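You operate a simulated robot arm through the tools that you are given. There is no shell and no other tool.

You are at the controls of a simulated robot arm. One attempt, no reset.

## Task
Top the oil tank up to MAX from the green drum.
Fine: park the spout, shut the tank's lid, spill none.

It is judged by the outcome, as a careful person would: the job done as asked, and still so three seconds after it is handed in. It fails if anything else is knocked over, pushed out of place, dropped, spilled or broken. Lids that push on must go on centred and level and be pressed home; caps that screw on are set level and turned clockwise until they are tight.

## Robot
A 6-joint arm with a two-finger parallel gripper, fixed in place. Base frame: the origin is on the floor under the middle of its stand, x ahead of it, y to its left, z up. Units: mm, degrees, N and s.
It reaches about 1347 mm from its shoulder. Its first joint turns from -166.0 to 166.0 degrees. Payload 3.91 kg.
The TCP is the grasp point between the finger pads, 30 mm short of the fingertips. In the tool frame z runs along the fingers and y along their closing line. Largest opening 110 mm; finger width 20, thickness 10; the body of the gripper, 48 by 112 mm, starts 55 mm behind the TCP.
Orientation is told as [roll, pitch, yaw] about the base's x, y, z axes, in that order, counted from this pose: with the fingers straight down and closing along the base's y, the tool's x points along the base's -x, its y along +y and its z along -z.

## Interface
- The arm moves only by the tool jog_arm. Its argument "rows" is a list of rows, each an object of numbers (a shift or turn left out is 0, a gripper value left out holds the last): "tx", "ty", "tz": the shift along the tool's x, y, z in units of 40 mm (1.0 is 40 mm); "wx", "wy", "wz": the turn, a rotation vector about the tool's x, y, z in units of 8 degrees (1.0 is 8 degrees); "claw": the gripper command, from -1 (fully open) to 1 (shut), values between in proportion. In form: [{"tx": .., "ty": .., "tz": .., "wx": .., "wy": .., "wz": .., "claw": ..}, ...]. A call has 1 to 20 rows; each row shifts and turns the commanded pose from where the row before left it, along the tool's axes as they then stand. A call with a number of a shift or a turn outside -1 to 1 is refused whole. A row lasts 0.2 s, in which the tool goes at most 50 mm and 8.6 degrees; a call with a longer step from one row to the next is refused whole, and so is a gripper value outside its range. A pose out of reach is approached as far as the arm can. The call stops where the force on the tool passes 90 N (or 10 N more than at its start, if that is more) or the arm is blocked; 0.2 s more then pass. The fingers move at their own pace (about 108 mm/s each) and stop on an object; they squeeze with about 36 N. The grip force told is the motor's: it shows also when the fingers shut on nothing. Time passes only in rows, and 0.2 s behind the last, so rows that do not move let the fingers close. It gives the time, the measured TCP pose, the force on the tool (base axes), the opening and the grip force at its end, in the units of the frame above (readings bear some noise), with the torque about the TCP (base axes, N m) and any sound that the robot's microphone picked up, and new pictures: "show" is both (left out), scene, wrist or none.
- Cameras (640 x 400 px; columns grow to the right, rows downward): "scene" is fixed at [221.4, -500.5, 1636]; the picture's right is [0.89, -0.46, 0.00], its down [-0.21, -0.40, -0.89] and it looks along [0.41, 0.79, -0.45] (base axes); focal length 366 px, centre (320, 200). "wrist" rides on the gripper at [73, 17, -103] in the tool frame; the picture's right is [-0.23, 0.97, 0.00], its down [-0.76, -0.18, -0.62] and it looks along [-0.61, -0.14, 0.78] (tool axes); focal length 222 px, centre (320, 200). There is no depth. A picture from a camera that has moved, and an enlarged one, comes with that camera's place and axes in the base frame and with its lens.
- close_up(camera, box): a new picture of the part [left, top, right, bottom] of that camera's present view, enlarged. No time passes.
- finish_job(): hands the job in; it is judged then, once.

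Places have to be worked out from the pictures, the camera data and where the tool is seen. Open the gripper and draw the arm clear of the work before you hand the job in, unless the task says otherwise.

The tools are called after "Call:" as name(argument=value, ...) on one line, values as JSON. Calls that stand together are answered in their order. jog_arm: Moves the arm, as the interface text tells. Its arguments: {"type":"object","properties":{"rows":{"type":"array","items":{"type":"object","properties":{"tx":{"type":"number"},"ty":{"type":"number"},"tz":{"type":"number"},"wx":{"type":"number"},"wy":{"type":"number"},"wz":{"type":"number"},"claw":{"type":"number"}}}},"show":{"type":"string","enum":["both","scene","wrist","none"]}},"required":["rows"]} The other tools are called the same way: close_up (camera, box) takes an enlarged picture of a part of a camera's view; finish_job () hands the job in.

At the start:

```text
clock: 0.0
eef_pos: [395.8, 383.3, 1289.4]
ee_rot: [0.0, -0.1, -0.1]
ft_force: [0.4, -0.1, -0.5]
moment: [0.02, 0.0, 0.02]
opening: 109.9
grip_force: 0.0
```

scene: 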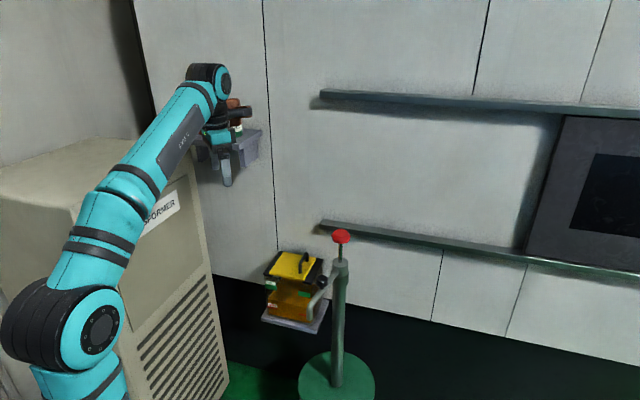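
wrist: 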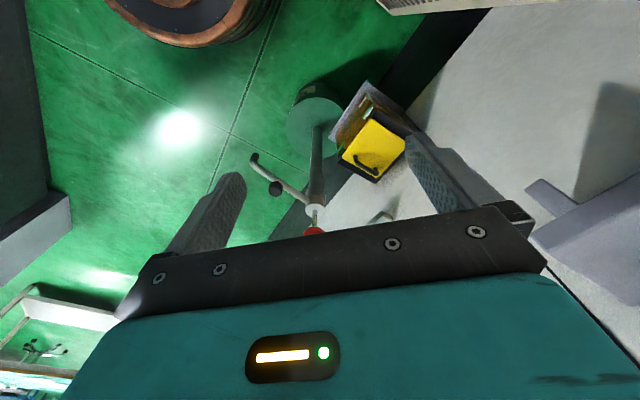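

I'll begin by enlarging the areas of interest in both cameras to understand the tank, spout, pump and drum.

Call:
close_up(camera="scene", box=[220, 200, 420, 400])

Call:
close_up(camera="scene", box=[180, 50, 300, 200])

Call:
close_up(camera="wrist", box=[220, 60, 460, 240])

```text
2.00 times, centred on (320, 300) of scene
camera zoom: at [221.4, -500.5, 1636.0], right [0.89, -0.46, 0.0], down [-0.21, -0.4, -0.89], along [0.41, 0.79, -0.45], focal length 732 px, centre (320, 0)
```

zoom: 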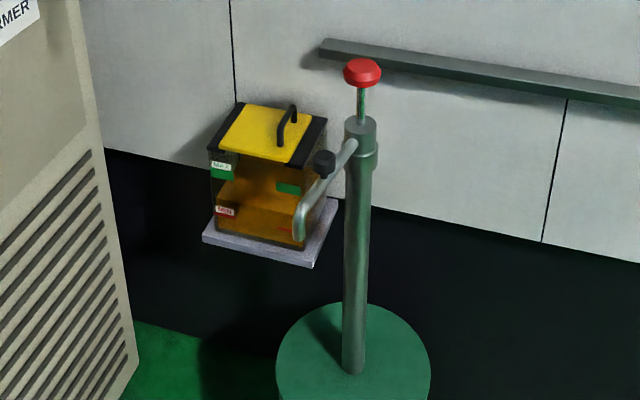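

```text
2.67 times, centred on (240, 125) of scene
camera zoom: at [221.4, -500.5, 1636.0], right [0.89, -0.46, 0.0], down [-0.21, -0.4, -0.89], along [0.41, 0.79, -0.45], focal length 976 px, centre (533, 400)
```

zoom: 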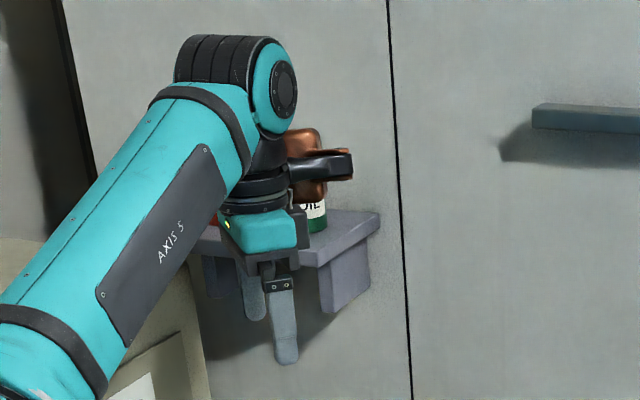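

```text
2.22 times, centred on (340, 150) of wrist
camera zoom: at [322.8, 401.3, 1392.4], right [0.23, 0.97, 0.0], down [0.76, -0.18, 0.62], along [0.61, -0.14, -0.78], focal length 494 px, centre (276, 311)
```

zoom: 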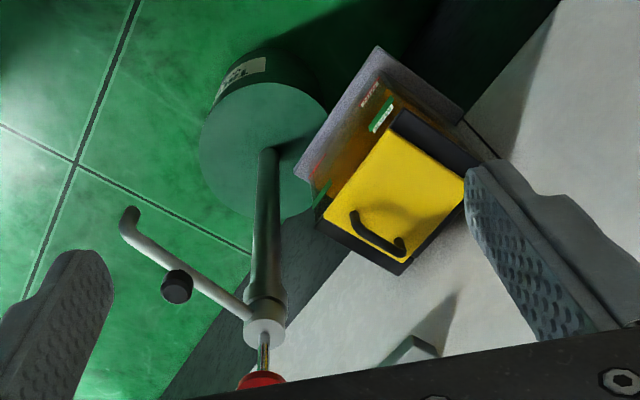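

The layout is a floor drum with a column pump (red plunger, swinging spout with a black knob) and a tank with a yellow lid on a stand. I'll zoom in further on the tank, the lid, the spout and the surroundings to see details before I move.

Call:
close_up(camera="scene", box=[255, 245, 335, 335])

Call:
close_up(camera="wrist", box=[320, 80, 430, 190])

Call:
close_up(camera="wrist", box=[240, 130, 340, 240])

Call:
close_up(camera="scene", box=[290, 220, 400, 330])

Call:
close_up(camera="wrist", box=[340, 180, 440, 240])

```text
4.44 times, centred on (295, 290) of scene
camera zoom: at [221.4, -500.5, 1636.0], right [0.89, -0.46, 0.0], down [-0.21, -0.4, -0.89], along [0.41, 0.79, -0.45], focal length 1626 px, centre (431, -200)
```

zoom: 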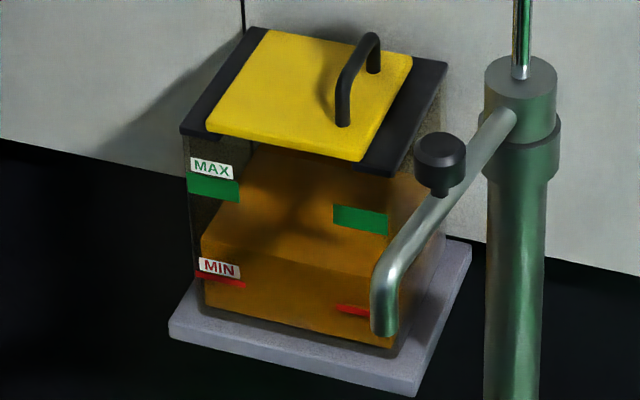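

```text
3.64 times, centred on (375, 135) of wrist
camera zoom: at [322.8, 401.3, 1392.4], right [0.23, 0.97, 0.0], down [0.76, -0.18, 0.62], along [0.61, -0.14, -0.78], focal length 808 px, centre (120, 436)
```

zoom: 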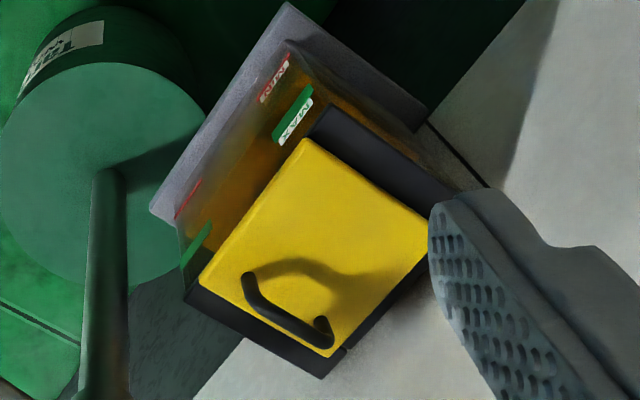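

```text
3.64 times, centred on (290, 185) of wrist
camera zoom: at [322.8, 401.3, 1392.4], right [0.23, 0.97, 0.0], down [0.76, -0.18, 0.62], along [0.61, -0.14, -0.78], focal length 808 px, centre (429, 254)
```

zoom: 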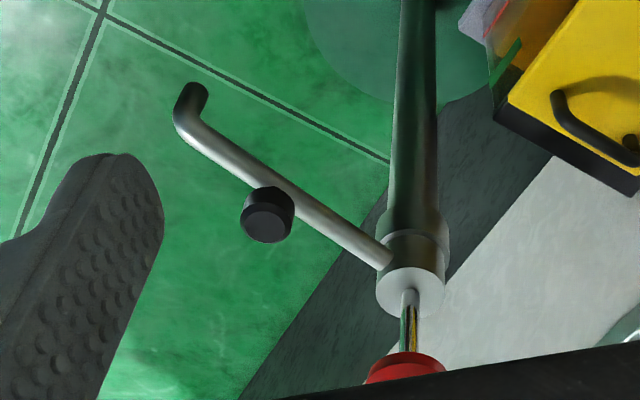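

```text
3.64 times, centred on (345, 275) of scene
camera zoom: at [221.4, -500.5, 1636.0], right [0.89, -0.46, 0.0], down [-0.21, -0.4, -0.89], along [0.41, 0.79, -0.45], focal length 1330 px, centre (229, -73)
```

zoom: 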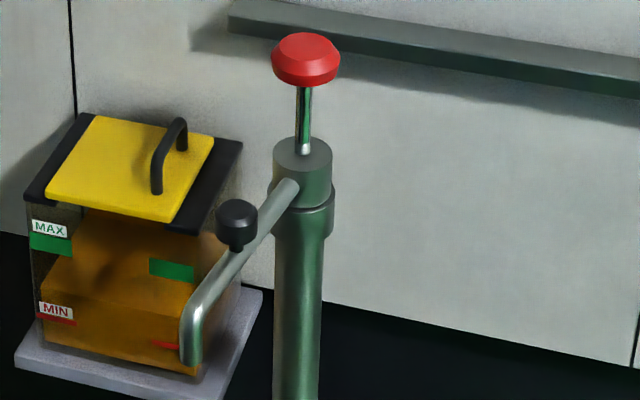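

```text
6.40 times, centred on (390, 210) of wrist
camera zoom: at [322.8, 401.3, 1392.4], right [0.23, 0.97, 0.0], down [0.76, -0.18, 0.62], along [0.61, -0.14, -0.78], focal length 1422 px, centre (-128, 136)
```

zoom: 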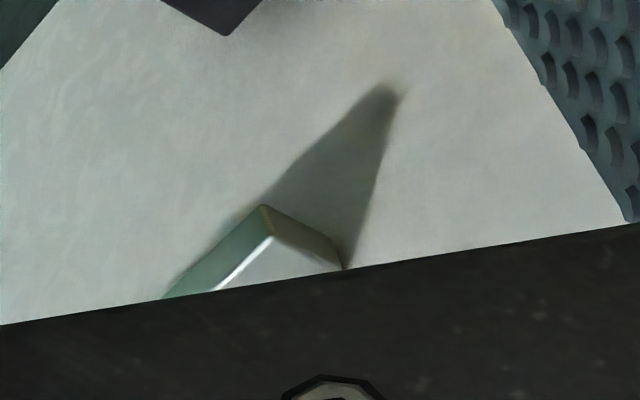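

From both views I place the lid top at about z≈838, centred near (622,480). Its edges run at 45° with the wall, and the handle bar is near (656,465). The pump column is at about (705,296), with the spout pointing to about 215° from it. I'll yaw the tool +46° so the fingers will straddle the handle bar, and look again.

Call:
jog_arm(rows=[{"wz": -1, "claw": -1}, {"wz": -1}, {"wz": -1}, {"wz": -1}, {"wz": -1}, {"wz": -0.75}], show="both")

```text
clock: 1.4
eef_pos: [395.5, 383.5, 1288.0]
ee_rot: [-0.1, -0.1, 46.1]
ft_force: [-0.6, -0.1, -0.6]
moment: [0.0, -0.01, -0.02]
opening: 110.1
grip_force: 0.1
camera wrist: at [332.8, 344.0, 1392.4], right [-0.54, 0.84, 0.0], down [0.65, 0.43, 0.62], along [0.52, 0.34, -0.78], focal length 222 px, centre (320, 200)
```

scene: 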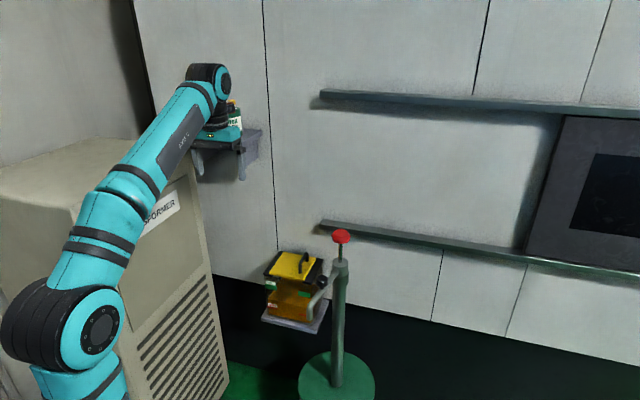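
wrist: 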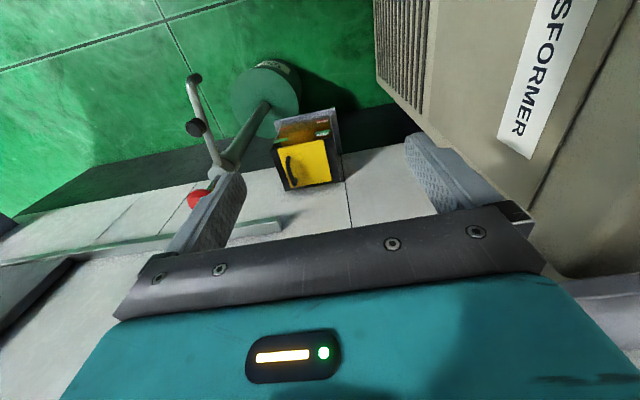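

Let me zoom in on the tank and lid from this new angle.

Call:
close_up(camera="wrist", box=[250, 90, 370, 200])

Call:
close_up(camera="wrist", box=[170, 60, 310, 210])

Call:
close_up(camera="scene", box=[130, 130, 340, 400])

```text
3.64 times, centred on (310, 145) of wrist
camera zoom: at [332.8, 344.0, 1392.4], right [-0.54, 0.84, 0.0], down [0.65, 0.43, 0.62], along [0.52, 0.34, -0.78], focal length 808 px, centre (356, 400)
```

zoom: 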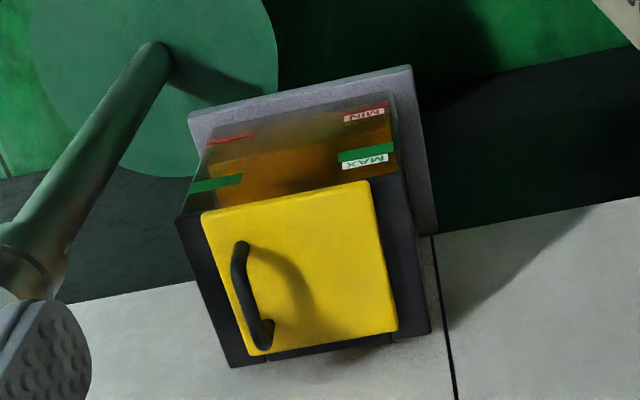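

```text
2.67 times, centred on (240, 135) of wrist
camera zoom: at [332.8, 344.0, 1392.4], right [-0.54, 0.84, 0.0], down [0.65, 0.43, 0.62], along [0.52, 0.34, -0.78], focal length 592 px, centre (533, 373)
```

zoom: 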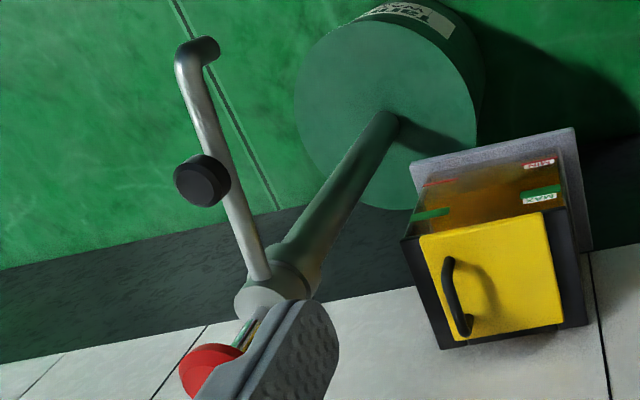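

```text
1.48 times, centred on (235, 265) of scene
camera zoom: at [221.4, -500.5, 1636.0], right [0.89, -0.46, 0.0], down [-0.21, -0.4, -0.89], along [0.41, 0.79, -0.45], focal length 542 px, centre (446, 104)
```

zoom: 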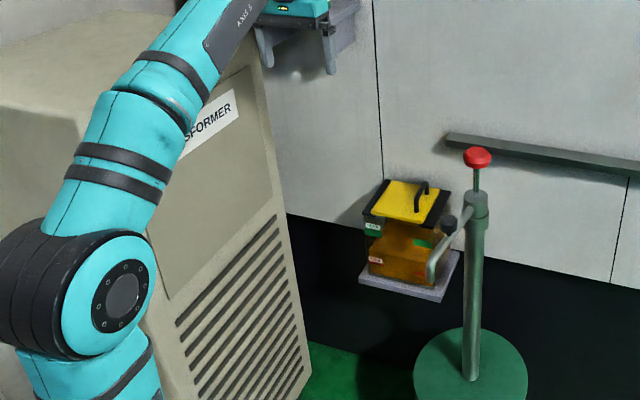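

I'll zoom tighter on the lid edges to work out whether it is hinged or sliding.

Call:
close_up(camera="scene", box=[260, 245, 300, 285])

Call:
close_up(camera="scene", box=[290, 245, 330, 285])

Call:
close_up(camera="wrist", box=[290, 130, 340, 200])

Call:
close_up(camera="wrist", box=[265, 140, 310, 200])

```text
10.00 times, centred on (280, 265) of scene
camera zoom: at [221.4, -500.5, 1636.0], right [0.89, -0.46, 0.0], down [-0.21, -0.4, -0.89], along [0.41, 0.79, -0.45], focal length 3658 px, centre (720, -450)
```

zoom: 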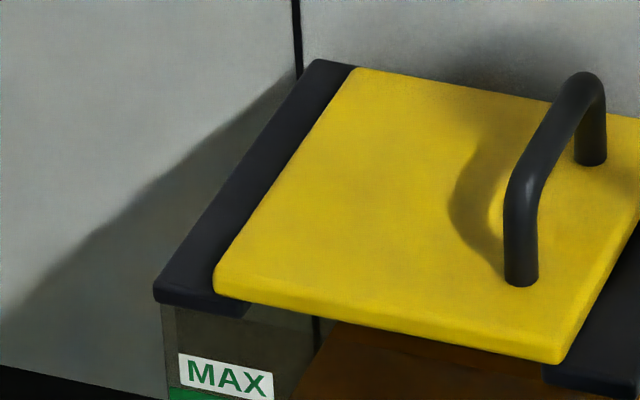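

```text
10.00 times, centred on (310, 265) of scene
camera zoom: at [221.4, -500.5, 1636.0], right [0.89, -0.46, 0.0], down [-0.21, -0.4, -0.89], along [0.41, 0.79, -0.45], focal length 3658 px, centre (420, -450)
```

zoom: 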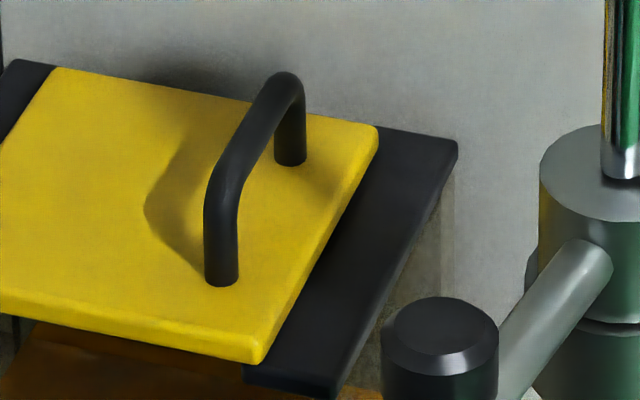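

```text
5.71 times, centred on (315, 165) of wrist
camera zoom: at [332.8, 344.0, 1392.4], right [-0.54, 0.84, 0.0], down [0.65, 0.43, 0.62], along [0.52, 0.34, -0.78], focal length 1269 px, centre (349, 400)
```

zoom: 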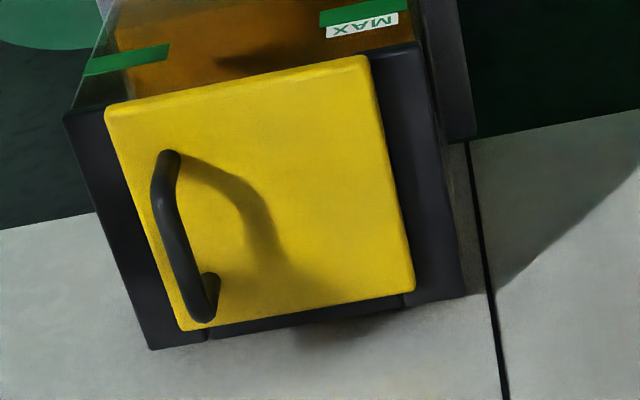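

```text
6.67 times, centred on (288, 170) of wrist
camera zoom: at [332.8, 344.0, 1392.4], right [-0.54, 0.84, 0.0], down [0.65, 0.43, 0.62], along [0.52, 0.34, -0.78], focal length 1481 px, centre (537, 400)
```

zoom: 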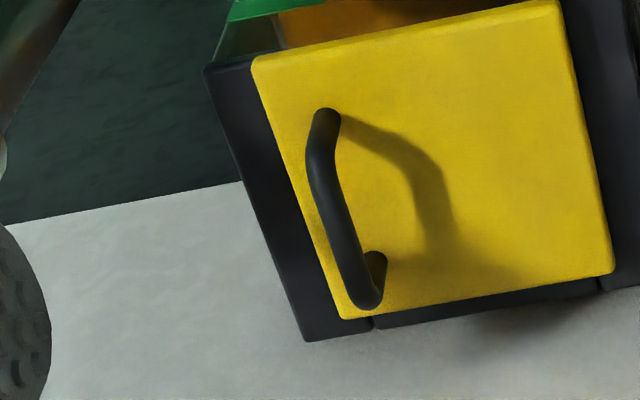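

No hinge hardware is visible; the lid is a plate on a black deck with the handle near its right edge, so it may hinge on the left. I'll move to a hover above the handle in two stages, checking clearance.

Call:
jog_arm(rows=[{"tx": -0.665, "ty": -0.365, "tz": 0.856}, {"tx": -0.665, "ty": -0.365, "tz": 0.856}, {"tx": -0.665, "ty": -0.365, "tz": 0.856}, {"tx": -0.665, "ty": -0.365, "tz": 0.856}, {"tx": -0.665, "ty": -0.365, "tz": 0.856}, {"tx": -0.665, "ty": -0.365, "tz": 0.856}], show="both")

```text
clock: 2.8
eef_pos: [570.6, 436.4, 1084.3]
ee_rot: [-0.1, -0.2, 45.9]
ft_force: [-0.5, -0.4, 1.1]
moment: [0.08, -0.06, 0.01]
opening: 110.0
grip_force: 0.2
camera wrist: at [507.3, 398.3, 1187.7], right [-0.54, 0.84, 0.0], down [0.65, 0.42, 0.63], along [0.53, 0.34, -0.78], focal length 222 px, centre (320, 200)
```

scene: 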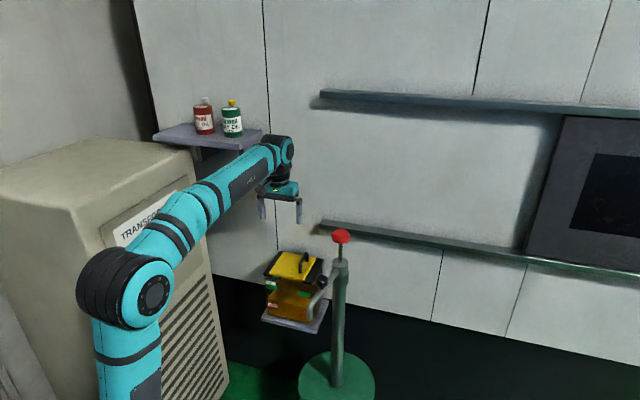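
wrist: 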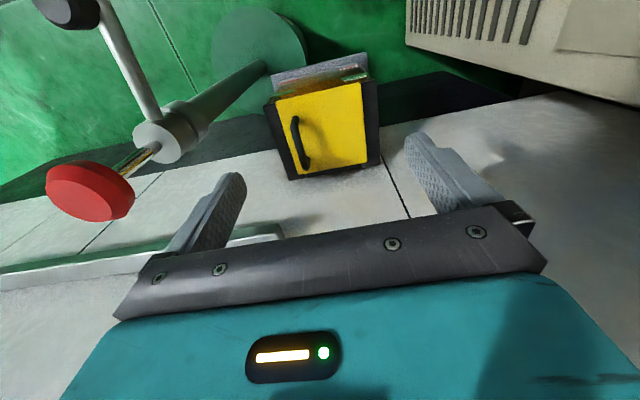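

The approach is clear. I'll zoom for a precise fix of the handle from this closer viewpoint.

Call:
close_up(camera="wrist", box=[255, 50, 395, 190])

Call:
close_up(camera="wrist", box=[20, 0, 240, 230])

```text
2.86 times, centred on (325, 120) of wrist
camera zoom: at [507.3, 398.3, 1187.7], right [-0.54, 0.84, 0.0], down [0.65, 0.42, 0.63], along [0.53, 0.34, -0.78], focal length 635 px, centre (306, 429)
```

zoom: 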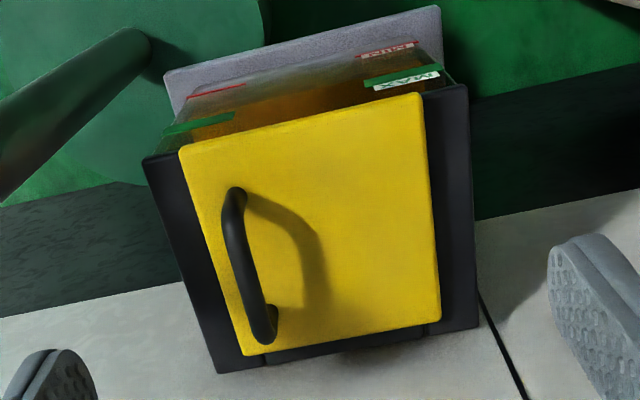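

```text
1.74 times, centred on (130, 115) of wrist
camera zoom: at [507.3, 398.3, 1187.7], right [-0.54, 0.84, 0.0], down [0.65, 0.42, 0.63], along [0.53, 0.34, -0.78], focal length 386 px, centre (650, 348)
```

zoom: 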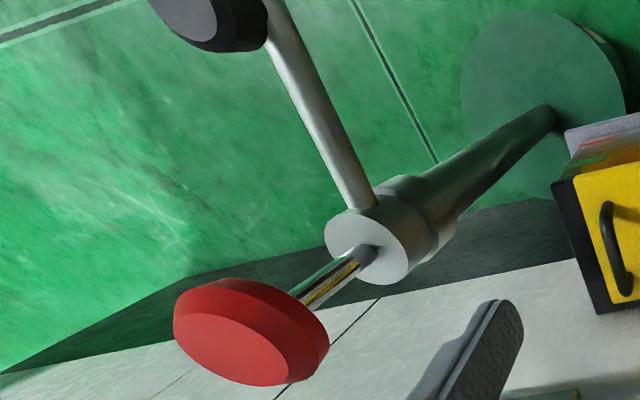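

The two views agree on the handle bar axis at roughly (651,458,872), running towards the wall. I'll move to just above it with the fingers pre-closed to about 60 mm.

Call:
jog_arm(rows=[{"tx": -0.3575, "ty": -0.2155, "tz": 0.9215, "claw": -0.1}, {"tx": -0.3575, "ty": -0.2155, "tz": 0.9215}, {"tx": -0.3575, "ty": -0.2155, "tz": 0.9215}, {"tx": -0.3575, "ty": -0.2155, "tz": 0.9215}, {"tx": -0.3575, "ty": -0.2155, "tz": 0.7}, {}], show="both")

```text
clock: 4.2
eef_pos: [650.6, 459.7, 908.8]
ee_rot: [-0.1, 0.0, 46.1]
ft_force: [-0.2, 0.8, -0.5]
moment: [-0.01, -0.01, 0.0]
opening: 60.6
grip_force: 0.0
camera wrist: at [588.8, 420.7, 1011.8], right [-0.54, 0.84, 0.0], down [0.66, 0.42, 0.62], along [0.52, 0.34, -0.78], focal length 222 px, centre (320, 200)
```

scene: 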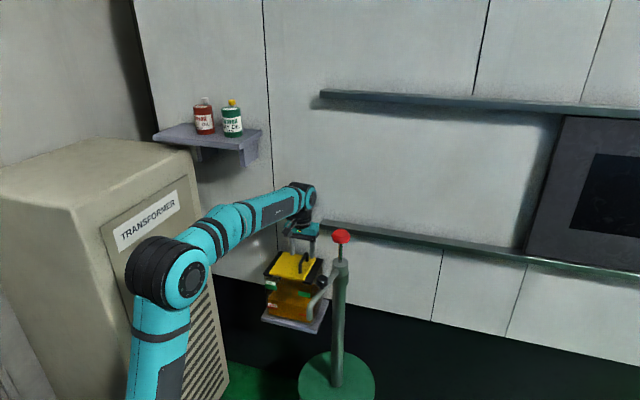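
wrist: 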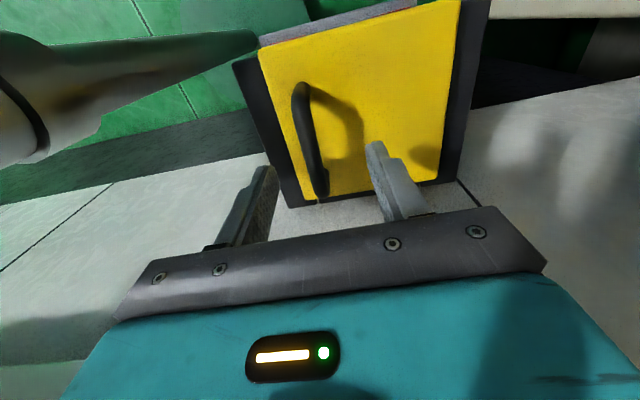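

Call:
close_up(camera="wrist", box=[220, 50, 460, 220])

Call:
close_up(camera="scene", box=[255, 210, 345, 300])

```text
2.35 times, centred on (340, 135) of wrist
camera zoom: at [588.8, 420.7, 1011.8], right [-0.54, 0.84, 0.0], down [0.66, 0.42, 0.62], along [0.52, 0.34, -0.78], focal length 523 px, centre (273, 353)
```

zoom: 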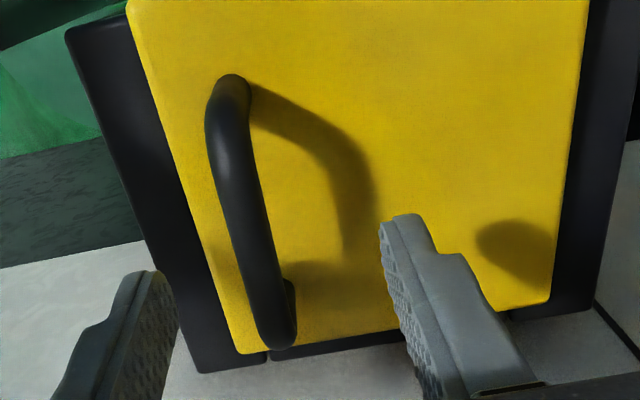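

```text
4.44 times, centred on (300, 255) of scene
camera zoom: at [221.4, -500.5, 1636.0], right [0.89, -0.46, 0.0], down [-0.21, -0.4, -0.89], along [0.41, 0.79, -0.45], focal length 1626 px, centre (409, -44)
```

zoom: 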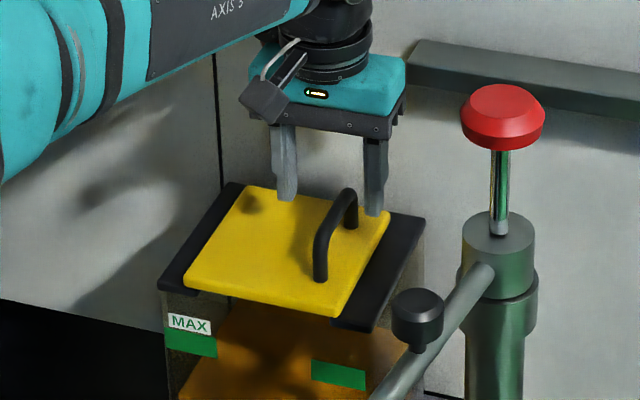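

The bar appears about 3 mm to the right of the finger centre and slightly nearer the front. I'll correct that, descend to about z 878 and close on the bar.

Call:
jog_arm(rows=[{"tx": 0.17, "ty": -0.08}, {"tz": 0.4}, {"tz": 0.37}, {}, {"claw": 1}, {"claw": 1}, {"claw": 1}], show="both")

```text
clock: 5.8
eef_pos: [648.8, 452.1, 876.8]
ee_rot: [-0.1, -0.2, 45.9]
ft_force: [8.4, -4.8, 2.8]
moment: [0.11, -0.2, -0.85]
opening: 11.7
grip_force: 45.1
camera wrist: at [586.8, 412.4, 981.2], right [-0.54, 0.84, 0.0], down [0.66, 0.42, 0.62], along [0.53, 0.34, -0.78], focal length 222 px, centre (320, 200)
```

scene: 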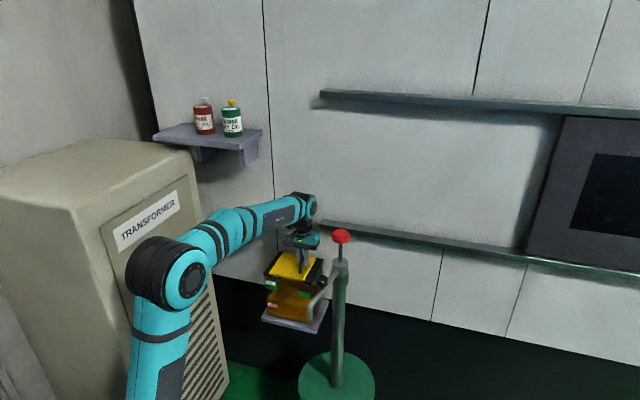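
wrist: 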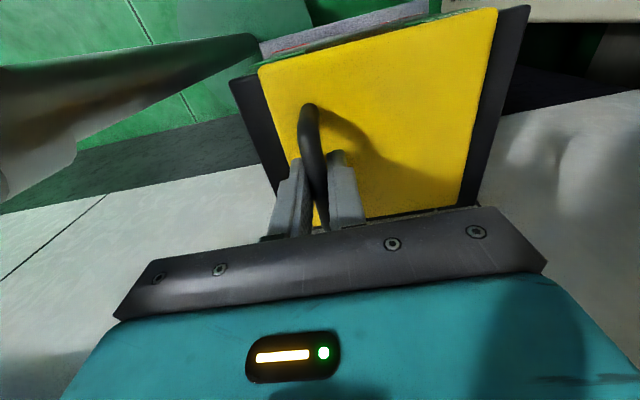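

The bar is gripped (11.7 mm). Now I'll make a small lift of 4 mm to feel how the lid is attached.

Call:
jog_arm(rows=[{"ty": -0.04}, {"tz": -0.05}, {"tz": -0.05}, {}], show="wrist")

Call:
close_up(camera="scene", box=[255, 230, 335, 310])

```text
clock: 6.8
eef_pos: [649.0, 450.6, 879.5]
ee_rot: [0.0, 0.0, 46.1]
ft_force: [-11.6, 8.7, -7.5]
moment: [0.13, -0.06, -0.88]
opening: 11.7
grip_force: 45.1
camera wrist: at [585.9, 413.4, 985.1], right [-0.54, 0.84, 0.0], down [0.66, 0.43, 0.62], along [0.52, 0.34, -0.78], focal length 222 px, centre (320, 200)
```

wrist: 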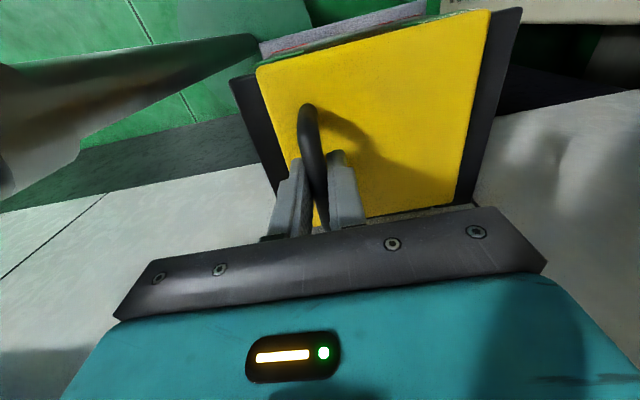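

```text
5.00 times, centred on (295, 270) of scene
camera zoom: at [221.4, -500.5, 1636.0], right [0.89, -0.46, 0.0], down [-0.21, -0.4, -0.89], along [0.41, 0.79, -0.45], focal length 1829 px, centre (445, -150)
```

zoom: 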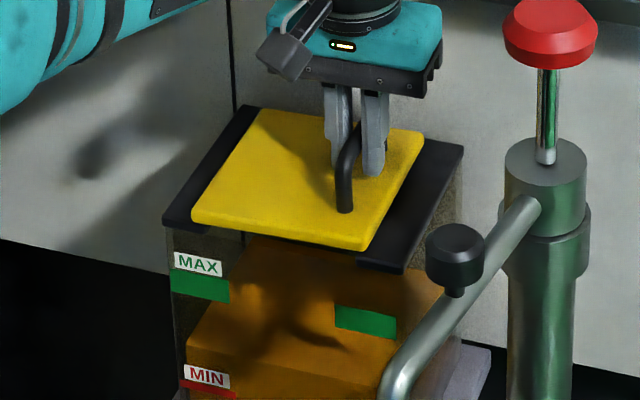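

The lid resists lateral shift but lifts with little force. I'll re-centre laterally by about 1 mm and lift a bit more to see whether it tilts (hinge) or comes up flat.

Call:
jog_arm(rows=[{"ty": 0.025}, {"tz": -0.1, "ty": 0.035}, {"tz": -0.1, "ty": 0.035}, {}], show="wrist")

Call:
close_up(camera="scene", box=[255, 230, 335, 310])

```text
clock: 7.8
eef_pos: [646.0, 455.4, 888.7]
ee_rot: [-0.1, -0.1, 46.1]
ft_force: [-18.3, 19.1, -15.0]
moment: [0.2, -0.01, -0.9]
opening: 12.0
grip_force: 45.2
camera wrist: at [583.4, 416.0, 992.9], right [-0.54, 0.84, 0.0], down [0.66, 0.43, 0.62], along [0.52, 0.34, -0.78], focal length 222 px, centre (320, 200)
```

wrist: 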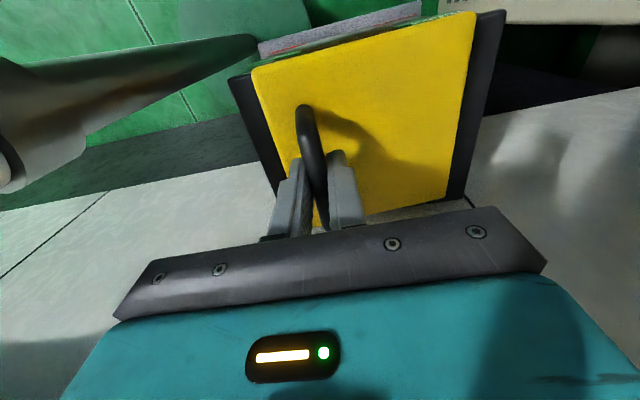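

```text
5.00 times, centred on (295, 270) of scene
camera zoom: at [221.4, -500.5, 1636.0], right [0.89, -0.46, 0.0], down [-0.21, -0.4, -0.89], along [0.41, 0.79, -0.45], focal length 1829 px, centre (445, -150)
```

zoom: 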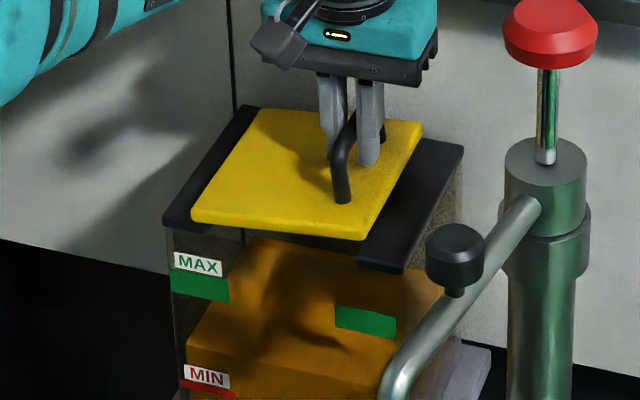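

The lid tilts with its left edge staying put, so it is hinged on the left. The lateral force says I need to move further left, so I'll correct by about 1.6 mm and tilt the gripper by 7° to follow the lid.

Call:
jog_arm(rows=[{"ty": 0.04}, {"wx": 0.45}, {"wx": 0.43}, {}], show="none")

```text
clock: 8.8
eef_pos: [645.7, 455.3, 888.7]
ee_rot: [-7.1, -0.1, 46.0]
ft_force: [-6.8, 22.7, -12.5]
moment: [0.19, -0.03, -0.73]
opening: 11.7
grip_force: 45.0
```

A persistent yaw moment suggests the bar lies a couple of degrees off my yaw. I'll relax that with a 2° turn and a bit more leftward shift.

Call:
jog_arm(rows=[{"wz": 0.25}, {"ty": 0.03}, {}], show="none")

```text
clock: 9.6
eef_pos: [644.9, 455.8, 888.7]
ee_rot: [-7.1, -0.3, 44.1]
ft_force: [-0.1, 13.5, -6.0]
moment: [-0.23, 0.39, 0.67]
opening: 11.8
grip_force: 45.3
```

The moment sign flipped, so the bar is at about 45° yaw. I'll set that and continue opening in 4° steps with the gripper rotating with the lid.

Call:
jog_arm(rows=[{"wz": -0.12, "ty": 0.012}, {"ty": 0.09, "tz": -0.1745, "wx": 0.5}, {"ty": 0.09, "tz": -0.1745, "wx": 0.5}, {}], show="none")

```text
clock: 10.6
eef_pos: [639.8, 460.9, 902.4]
ee_rot: [-15.2, -0.3, 44.9]
ft_force: [27.6, -0.9, 13.0]
moment: [-0.79, 0.47, -0.09]
opening: 11.2
grip_force: 44.9
```

The force now points right and up, so my arc curled slightly too tightly. I'll correct by about 1.4 mm and take the next two steps with a slightly flatter arc.

Call:
jog_arm(rows=[{"ty": -0.035, "tx": -0.03}, {"ty": 0.072, "tz": -0.177, "wx": 0.5}, {"ty": 0.072, "tz": -0.177, "wx": 0.5}, {}], show="both")

Call:
close_up(camera="scene", box=[255, 220, 345, 310])

```text
clock: 11.6
eef_pos: [630.4, 469.8, 915.6]
ee_rot: [-23.1, 0.0, 45.0]
ft_force: [-14.0, -13.0, -0.1]
moment: [-0.07, 0.18, 0.01]
opening: 11.4
grip_force: 45.3
camera wrist: at [540.1, 459.0, 1003.2], right [-0.47, 0.79, -0.38], down [0.48, 0.59, 0.64], along [0.74, 0.12, -0.66], focal length 222 px, centre (320, 200)
```

scene: 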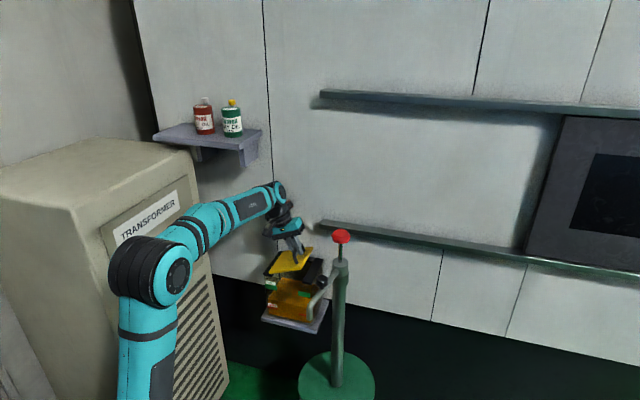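
wrist: 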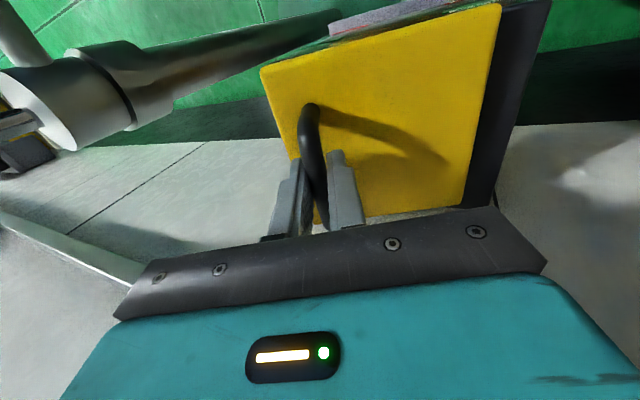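

```text
4.44 times, centred on (300, 265) of scene
camera zoom: at [221.4, -500.5, 1636.0], right [0.89, -0.46, 0.0], down [-0.21, -0.4, -0.89], along [0.41, 0.79, -0.45], focal length 1626 px, centre (409, -89)
```

zoom: 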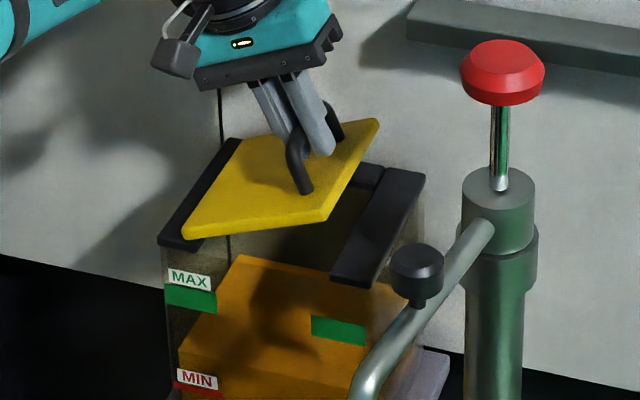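

The lid is opening cleanly with low force. I'll continue with the same rolling steps.

Call:
jog_arm(rows=[{"tx": 0.015}, {"ty": 0.074, "tz": -0.177, "wx": 0.5}, {"ty": 0.074, "tz": -0.177, "wx": 0.5}, {"ty": 0.074, "tz": -0.177, "wx": 0.5}, {}], show="none")

```text
clock: 12.8
eef_pos: [619.5, 481.6, 928.2]
ee_rot: [-35.0, 0.0, 45.0]
ft_force: [-24.4, -3.7, -21.9]
moment: [0.15, 0.1, 0.11]
opening: 11.3
grip_force: 44.9
```

Forces are modest. I'll apply a small correction in the tool's y and x axes and continue the arc.

Call:
jog_arm(rows=[{"tx": 0.015, "ty": 0.03}, {"ty": 0.082, "tz": -0.175, "wx": 0.5}, {"ty": 0.082, "tz": -0.175, "wx": 0.5}, {}], show="none")

```text
clock: 13.8
eef_pos: [610.1, 491.9, 935.2]
ee_rot: [-43.1, -0.3, 45.0]
ft_force: [-1.4, 5.2, -8.7]
moment: [0.24, -0.13, 0.51]
opening: 11.2
grip_force: 45.0
```

Fitting the tracked poses gives a hinge axis at about 104 mm radius, with the lid around 46° open. I'll continue with two more rolled steps to get near 54°.

Call:
jog_arm(rows=[{"ty": 0.085, "tz": -0.164, "wx": 0.5}, {"ty": 0.079, "tz": -0.164, "wx": 0.5}, {}], show="both")

Call:
close_up(camera="scene", box=[245, 210, 345, 310])

```text
clock: 14.6
eef_pos: [601.5, 500.6, 940.0]
ee_rot: [-51.3, -0.4, 45.1]
ft_force: [10.9, 5.0, 7.2]
moment: [-0.18, -0.01, 0.29]
opening: 11.3
grip_force: 45.5
camera wrist: at [484.1, 515.2, 992.8], right [-0.27, 0.6, -0.76], down [0.27, 0.8, 0.53], along [0.92, -0.06, -0.38], focal length 222 px, centre (320, 200)
```

scene: 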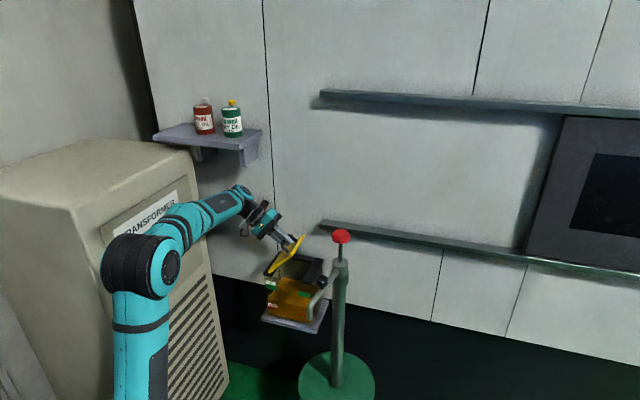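
wrist: 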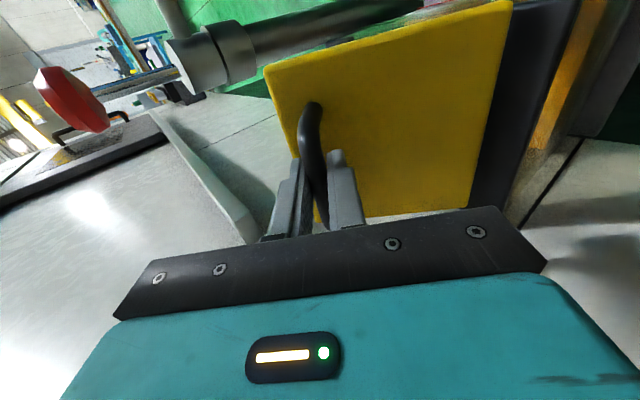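

```text
4.00 times, centred on (295, 260) of scene
camera zoom: at [221.4, -500.5, 1636.0], right [0.89, -0.46, 0.0], down [-0.21, -0.4, -0.89], along [0.41, 0.79, -0.45], focal length 1463 px, centre (420, -40)
```

zoom: 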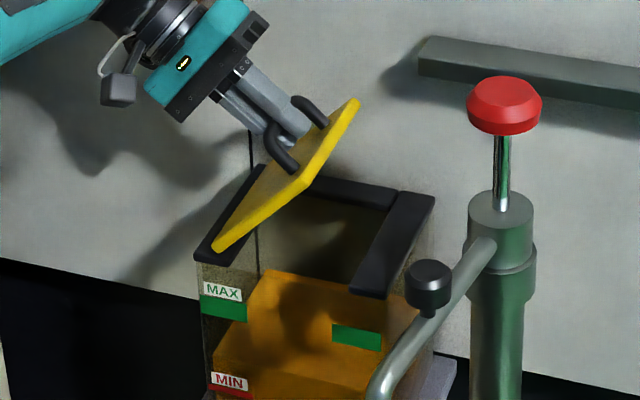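

The lid is about 53° open. Now I'll hold the gripper tilt and let the bar turn in the pads, carrying it further along the arc.

Call:
jog_arm(rows=[{"tx": -0.008, "ty": 0.078, "tz": -0.206}, {"ty": 0.104, "tz": -0.198}, {"ty": 0.121, "tz": -0.188}, {}], show="none")

```text
clock: 15.6
eef_pos: [581.1, 519.0, 947.0]
ee_rot: [-51.1, -0.6, 44.9]
ft_force: [21.9, 9.6, 50.1]
moment: [-0.5, -0.07, -0.03]
opening: 11.5
grip_force: 45.0
```

The upward force has grown to 50 N, so the radius there is larger than my fit. I'll look closely before going on.

Call:
close_up(camera="scene", box=[245, 220, 325, 300])

Call:
close_up(camera="wrist", box=[240, 60, 420, 240])

```text
5.00 times, centred on (285, 260) of scene
camera zoom: at [221.4, -500.5, 1636.0], right [0.89, -0.46, 0.0], down [-0.21, -0.4, -0.89], along [0.41, 0.79, -0.45], focal length 1829 px, centre (495, -100)
```

zoom: 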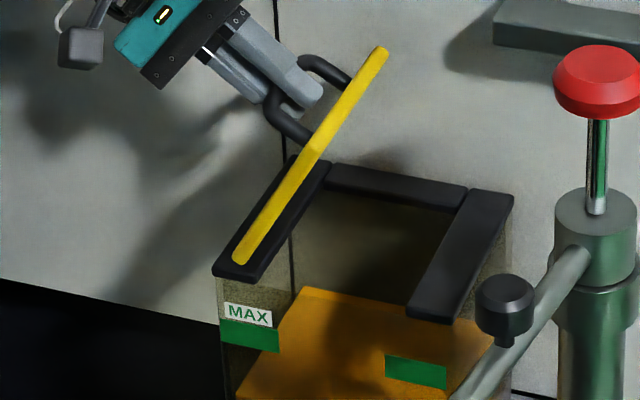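

```text
2.22 times, centred on (330, 150) of wrist
camera zoom: at [465.0, 533.1, 999.6], right [-0.27, 0.6, -0.76], down [0.27, 0.8, 0.54], along [0.92, -0.06, -0.38], focal length 494 px, centre (298, 311)
```

zoom: 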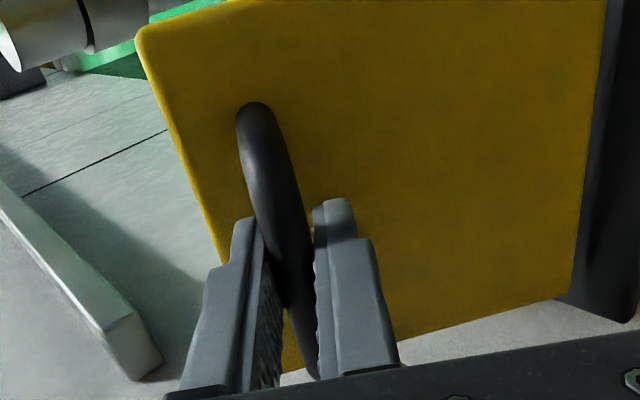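

The picture shows the lid at about 60°, with its hinge axis under the left strip (e1≈23, about 13 mm outside the lid's edge), so the true radius is about 125 mm. I'll relieve the force by moving up 2 mm and re-read.

Call:
jog_arm(rows=[{"ty": -0.039, "tz": -0.031, "tx": -0.012}, {}], show="none")

```text
clock: 16.2
eef_pos: [581.0, 519.2, 946.5]
ee_rot: [-51.1, -0.3, 45.0]
ft_force: [11.4, 3.7, 36.6]
moment: [-0.07, -0.26, 0.28]
opening: 11.4
grip_force: 45.0
```

The measured poses fit a circle about the lid's left edge (R≈110), so it's just my command that sits about 5 mm too low. I'll fix that and advance two 5° steps.

Call:
jog_arm(rows=[{"ty": -0.0975, "tz": -0.078, "tx": -0.008}, {"ty": 0.1385, "tz": -0.196}, {"ty": 0.155, "tz": -0.183}, {}], show="none")

```text
clock: 17.2
eef_pos: [568.6, 534.4, 949.6]
ee_rot: [-51.2, 0.0, 45.0]
ft_force: [-13.6, -13.9, -39.1]
moment: [0.1, 0.2, -0.24]
opening: 11.9
grip_force: 44.9
```

Now it's slightly too high (−39 N). I'll drop 2.5 mm, trim along the bar and advance two more steps.

Call:
jog_arm(rows=[{"ty": 0.05, "tz": 0.041, "tx": 0.014}, {"ty": 0.1705, "tz": -0.169}, {"ty": 0.185, "tz": -0.153}, {}], show="both")

Call:
close_up(camera="scene", box=[225, 210, 325, 310])

```text
clock: 18.2
eef_pos: [554.3, 547.2, 948.3]
ee_rot: [-51.1, -0.5, 45.1]
ft_force: [10.6, 15.7, 22.1]
moment: [-0.22, -0.12, -0.35]
opening: 11.2
grip_force: 45.0
camera wrist: at [438.2, 561.7, 1000.8], right [-0.27, 0.6, -0.76], down [0.27, 0.8, 0.54], along [0.92, -0.06, -0.38], focal length 222 px, centre (320, 200)
```

scene: 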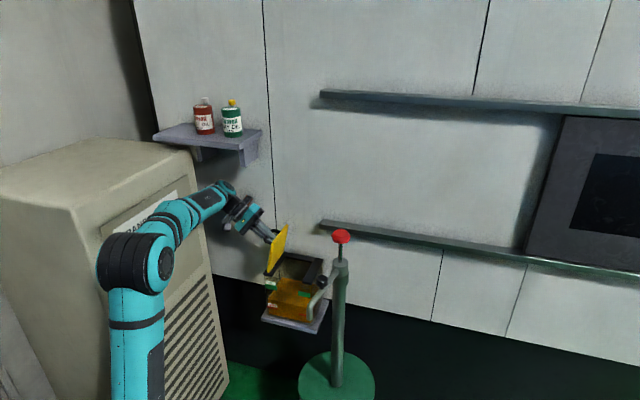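
wrist: 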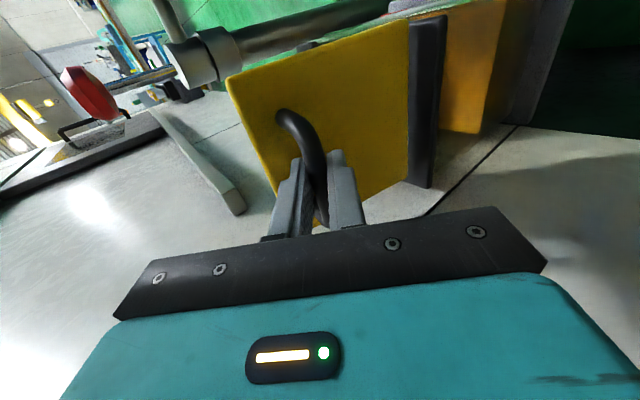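

```text
4.00 times, centred on (275, 260) of scene
camera zoom: at [221.4, -500.5, 1636.0], right [0.89, -0.46, 0.0], down [-0.21, -0.4, -0.89], along [0.41, 0.79, -0.45], focal length 1463 px, centre (500, -40)
```

zoom: 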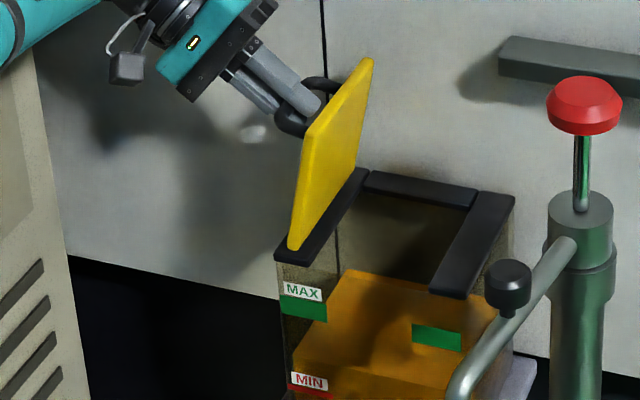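

The lid is at about 84°. I'll continue past vertical with trim corrections.

Call:
jog_arm(rows=[{"ty": -0.025, "tz": -0.02, "tx": -0.012}, {"ty": 0.197, "tz": -0.1366}, {"ty": 0.208, "tz": -0.119}, {}], show="none")

```text
clock: 19.2
eef_pos: [541.4, 560.3, 942.4]
ee_rot: [-51.1, -0.3, 45.0]
ft_force: [5.6, 20.5, 28.6]
moment: [0.15, -0.44, 0.08]
opening: 11.3
grip_force: 45.1
```

About 93° now. I'll take two more steps with the trim and watch for an end stop.

Call:
jog_arm(rows=[{"ty": -0.023, "tz": -0.044, "tx": -0.012}, {"ty": 0.218, "tz": -0.1}, {"ty": 0.226, "tz": -0.0806}, {}], show="none")

```text
clock: 20.2
eef_pos: [529.8, 571.8, 934.4]
ee_rot: [-51.1, -0.2, 44.9]
ft_force: [-7.8, -10.9, -2.7]
moment: [-0.03, 0.0, -0.76]
opening: 11.7
grip_force: 44.6
```

At about 102° with no stop felt and light forces. One more 5° step, checking for a stop.

Call:
jog_arm(rows=[{"ty": 0.117, "tz": -0.034}, {"ty": 0.117, "tz": -0.034}, {}], show="both")

Call:
close_up(camera="scene", box=[225, 210, 325, 310])

```text
clock: 21.0
eef_pos: [524.6, 575.9, 929.8]
ee_rot: [-51.1, -0.3, 44.9]
ft_force: [10.9, -41.3, 13.6]
moment: [-0.24, -0.05, -0.88]
opening: 11.6
grip_force: 44.6
camera wrist: at [409.1, 590.6, 983.3], right [-0.27, 0.6, -0.76], down [0.27, 0.8, 0.53], along [0.92, -0.07, -0.38], focal length 222 px, centre (320, 200)
```

scene: 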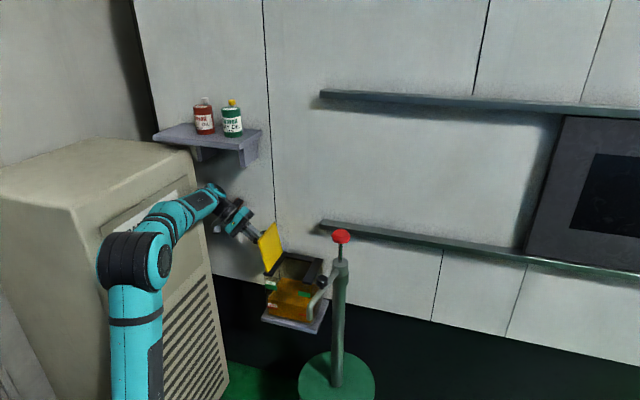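
wrist: 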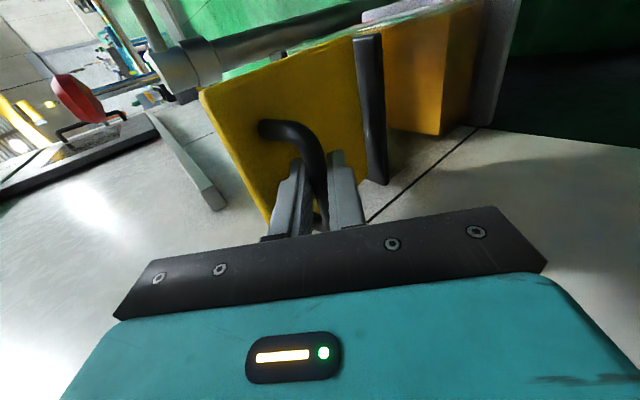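

```text
4.00 times, centred on (275, 260) of scene
camera zoom: at [221.4, -500.5, 1636.0], right [0.89, -0.46, 0.0], down [-0.21, -0.4, -0.89], along [0.41, 0.79, -0.45], focal length 1463 px, centre (500, -40)
```

zoom: 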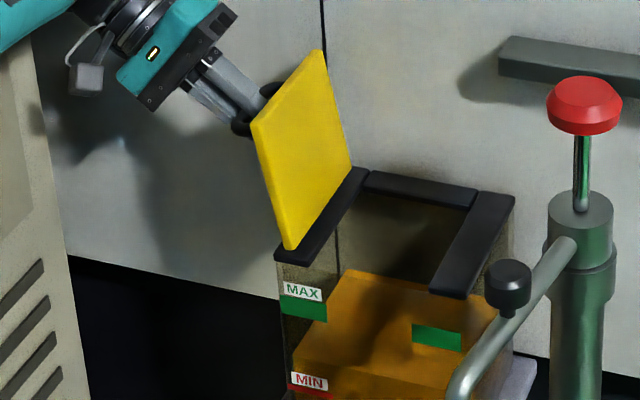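

A firm reaction (about 40 N against opening) shows the lid has reached its stop at about 106°, past vertical. I'll back off slightly, open the fingers just enough, and withdraw along the finger axis.

Call:
jog_arm(rows=[{"ty": -0.06, "tz": 0.017, "tx": 0.012}, {}, {"claw": 0.6}, {"claw": 0.6}, {}], show="wrist")

Call:
close_up(camera="wrist", box=[220, 90, 400, 240])

```text
clock: 22.2
eef_pos: [524.9, 578.4, 930.3]
ee_rot: [-51.1, -0.3, 45.0]
ft_force: [-0.9, -0.4, -0.3]
moment: [-0.01, -0.01, 0.02]
opening: 21.9
grip_force: 0.1
camera wrist: at [408.9, 591.6, 982.8], right [-0.27, 0.6, -0.76], down [0.27, 0.8, 0.53], along [0.92, -0.06, -0.38], focal length 222 px, centre (320, 200)
```

wrist: 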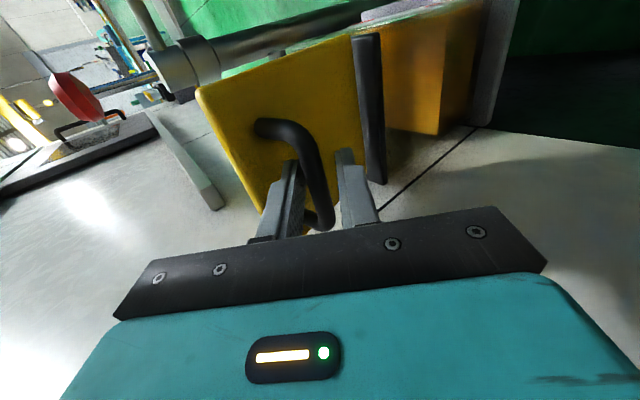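

```text
2.67 times, centred on (310, 165) of wrist
camera zoom: at [408.9, 591.6, 982.8], right [-0.27, 0.6, -0.76], down [0.27, 0.8, 0.53], along [0.92, -0.06, -0.38], focal length 592 px, centre (347, 293)
```

zoom: 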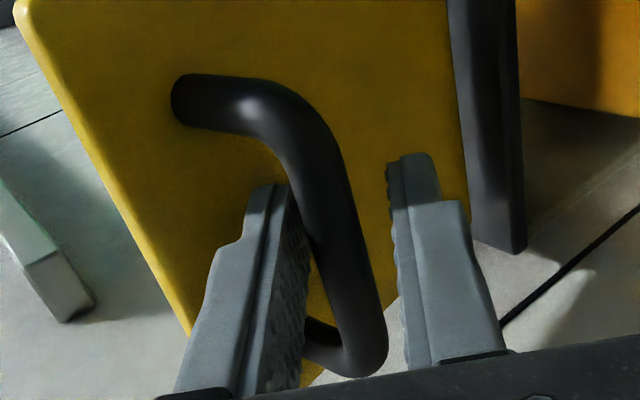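

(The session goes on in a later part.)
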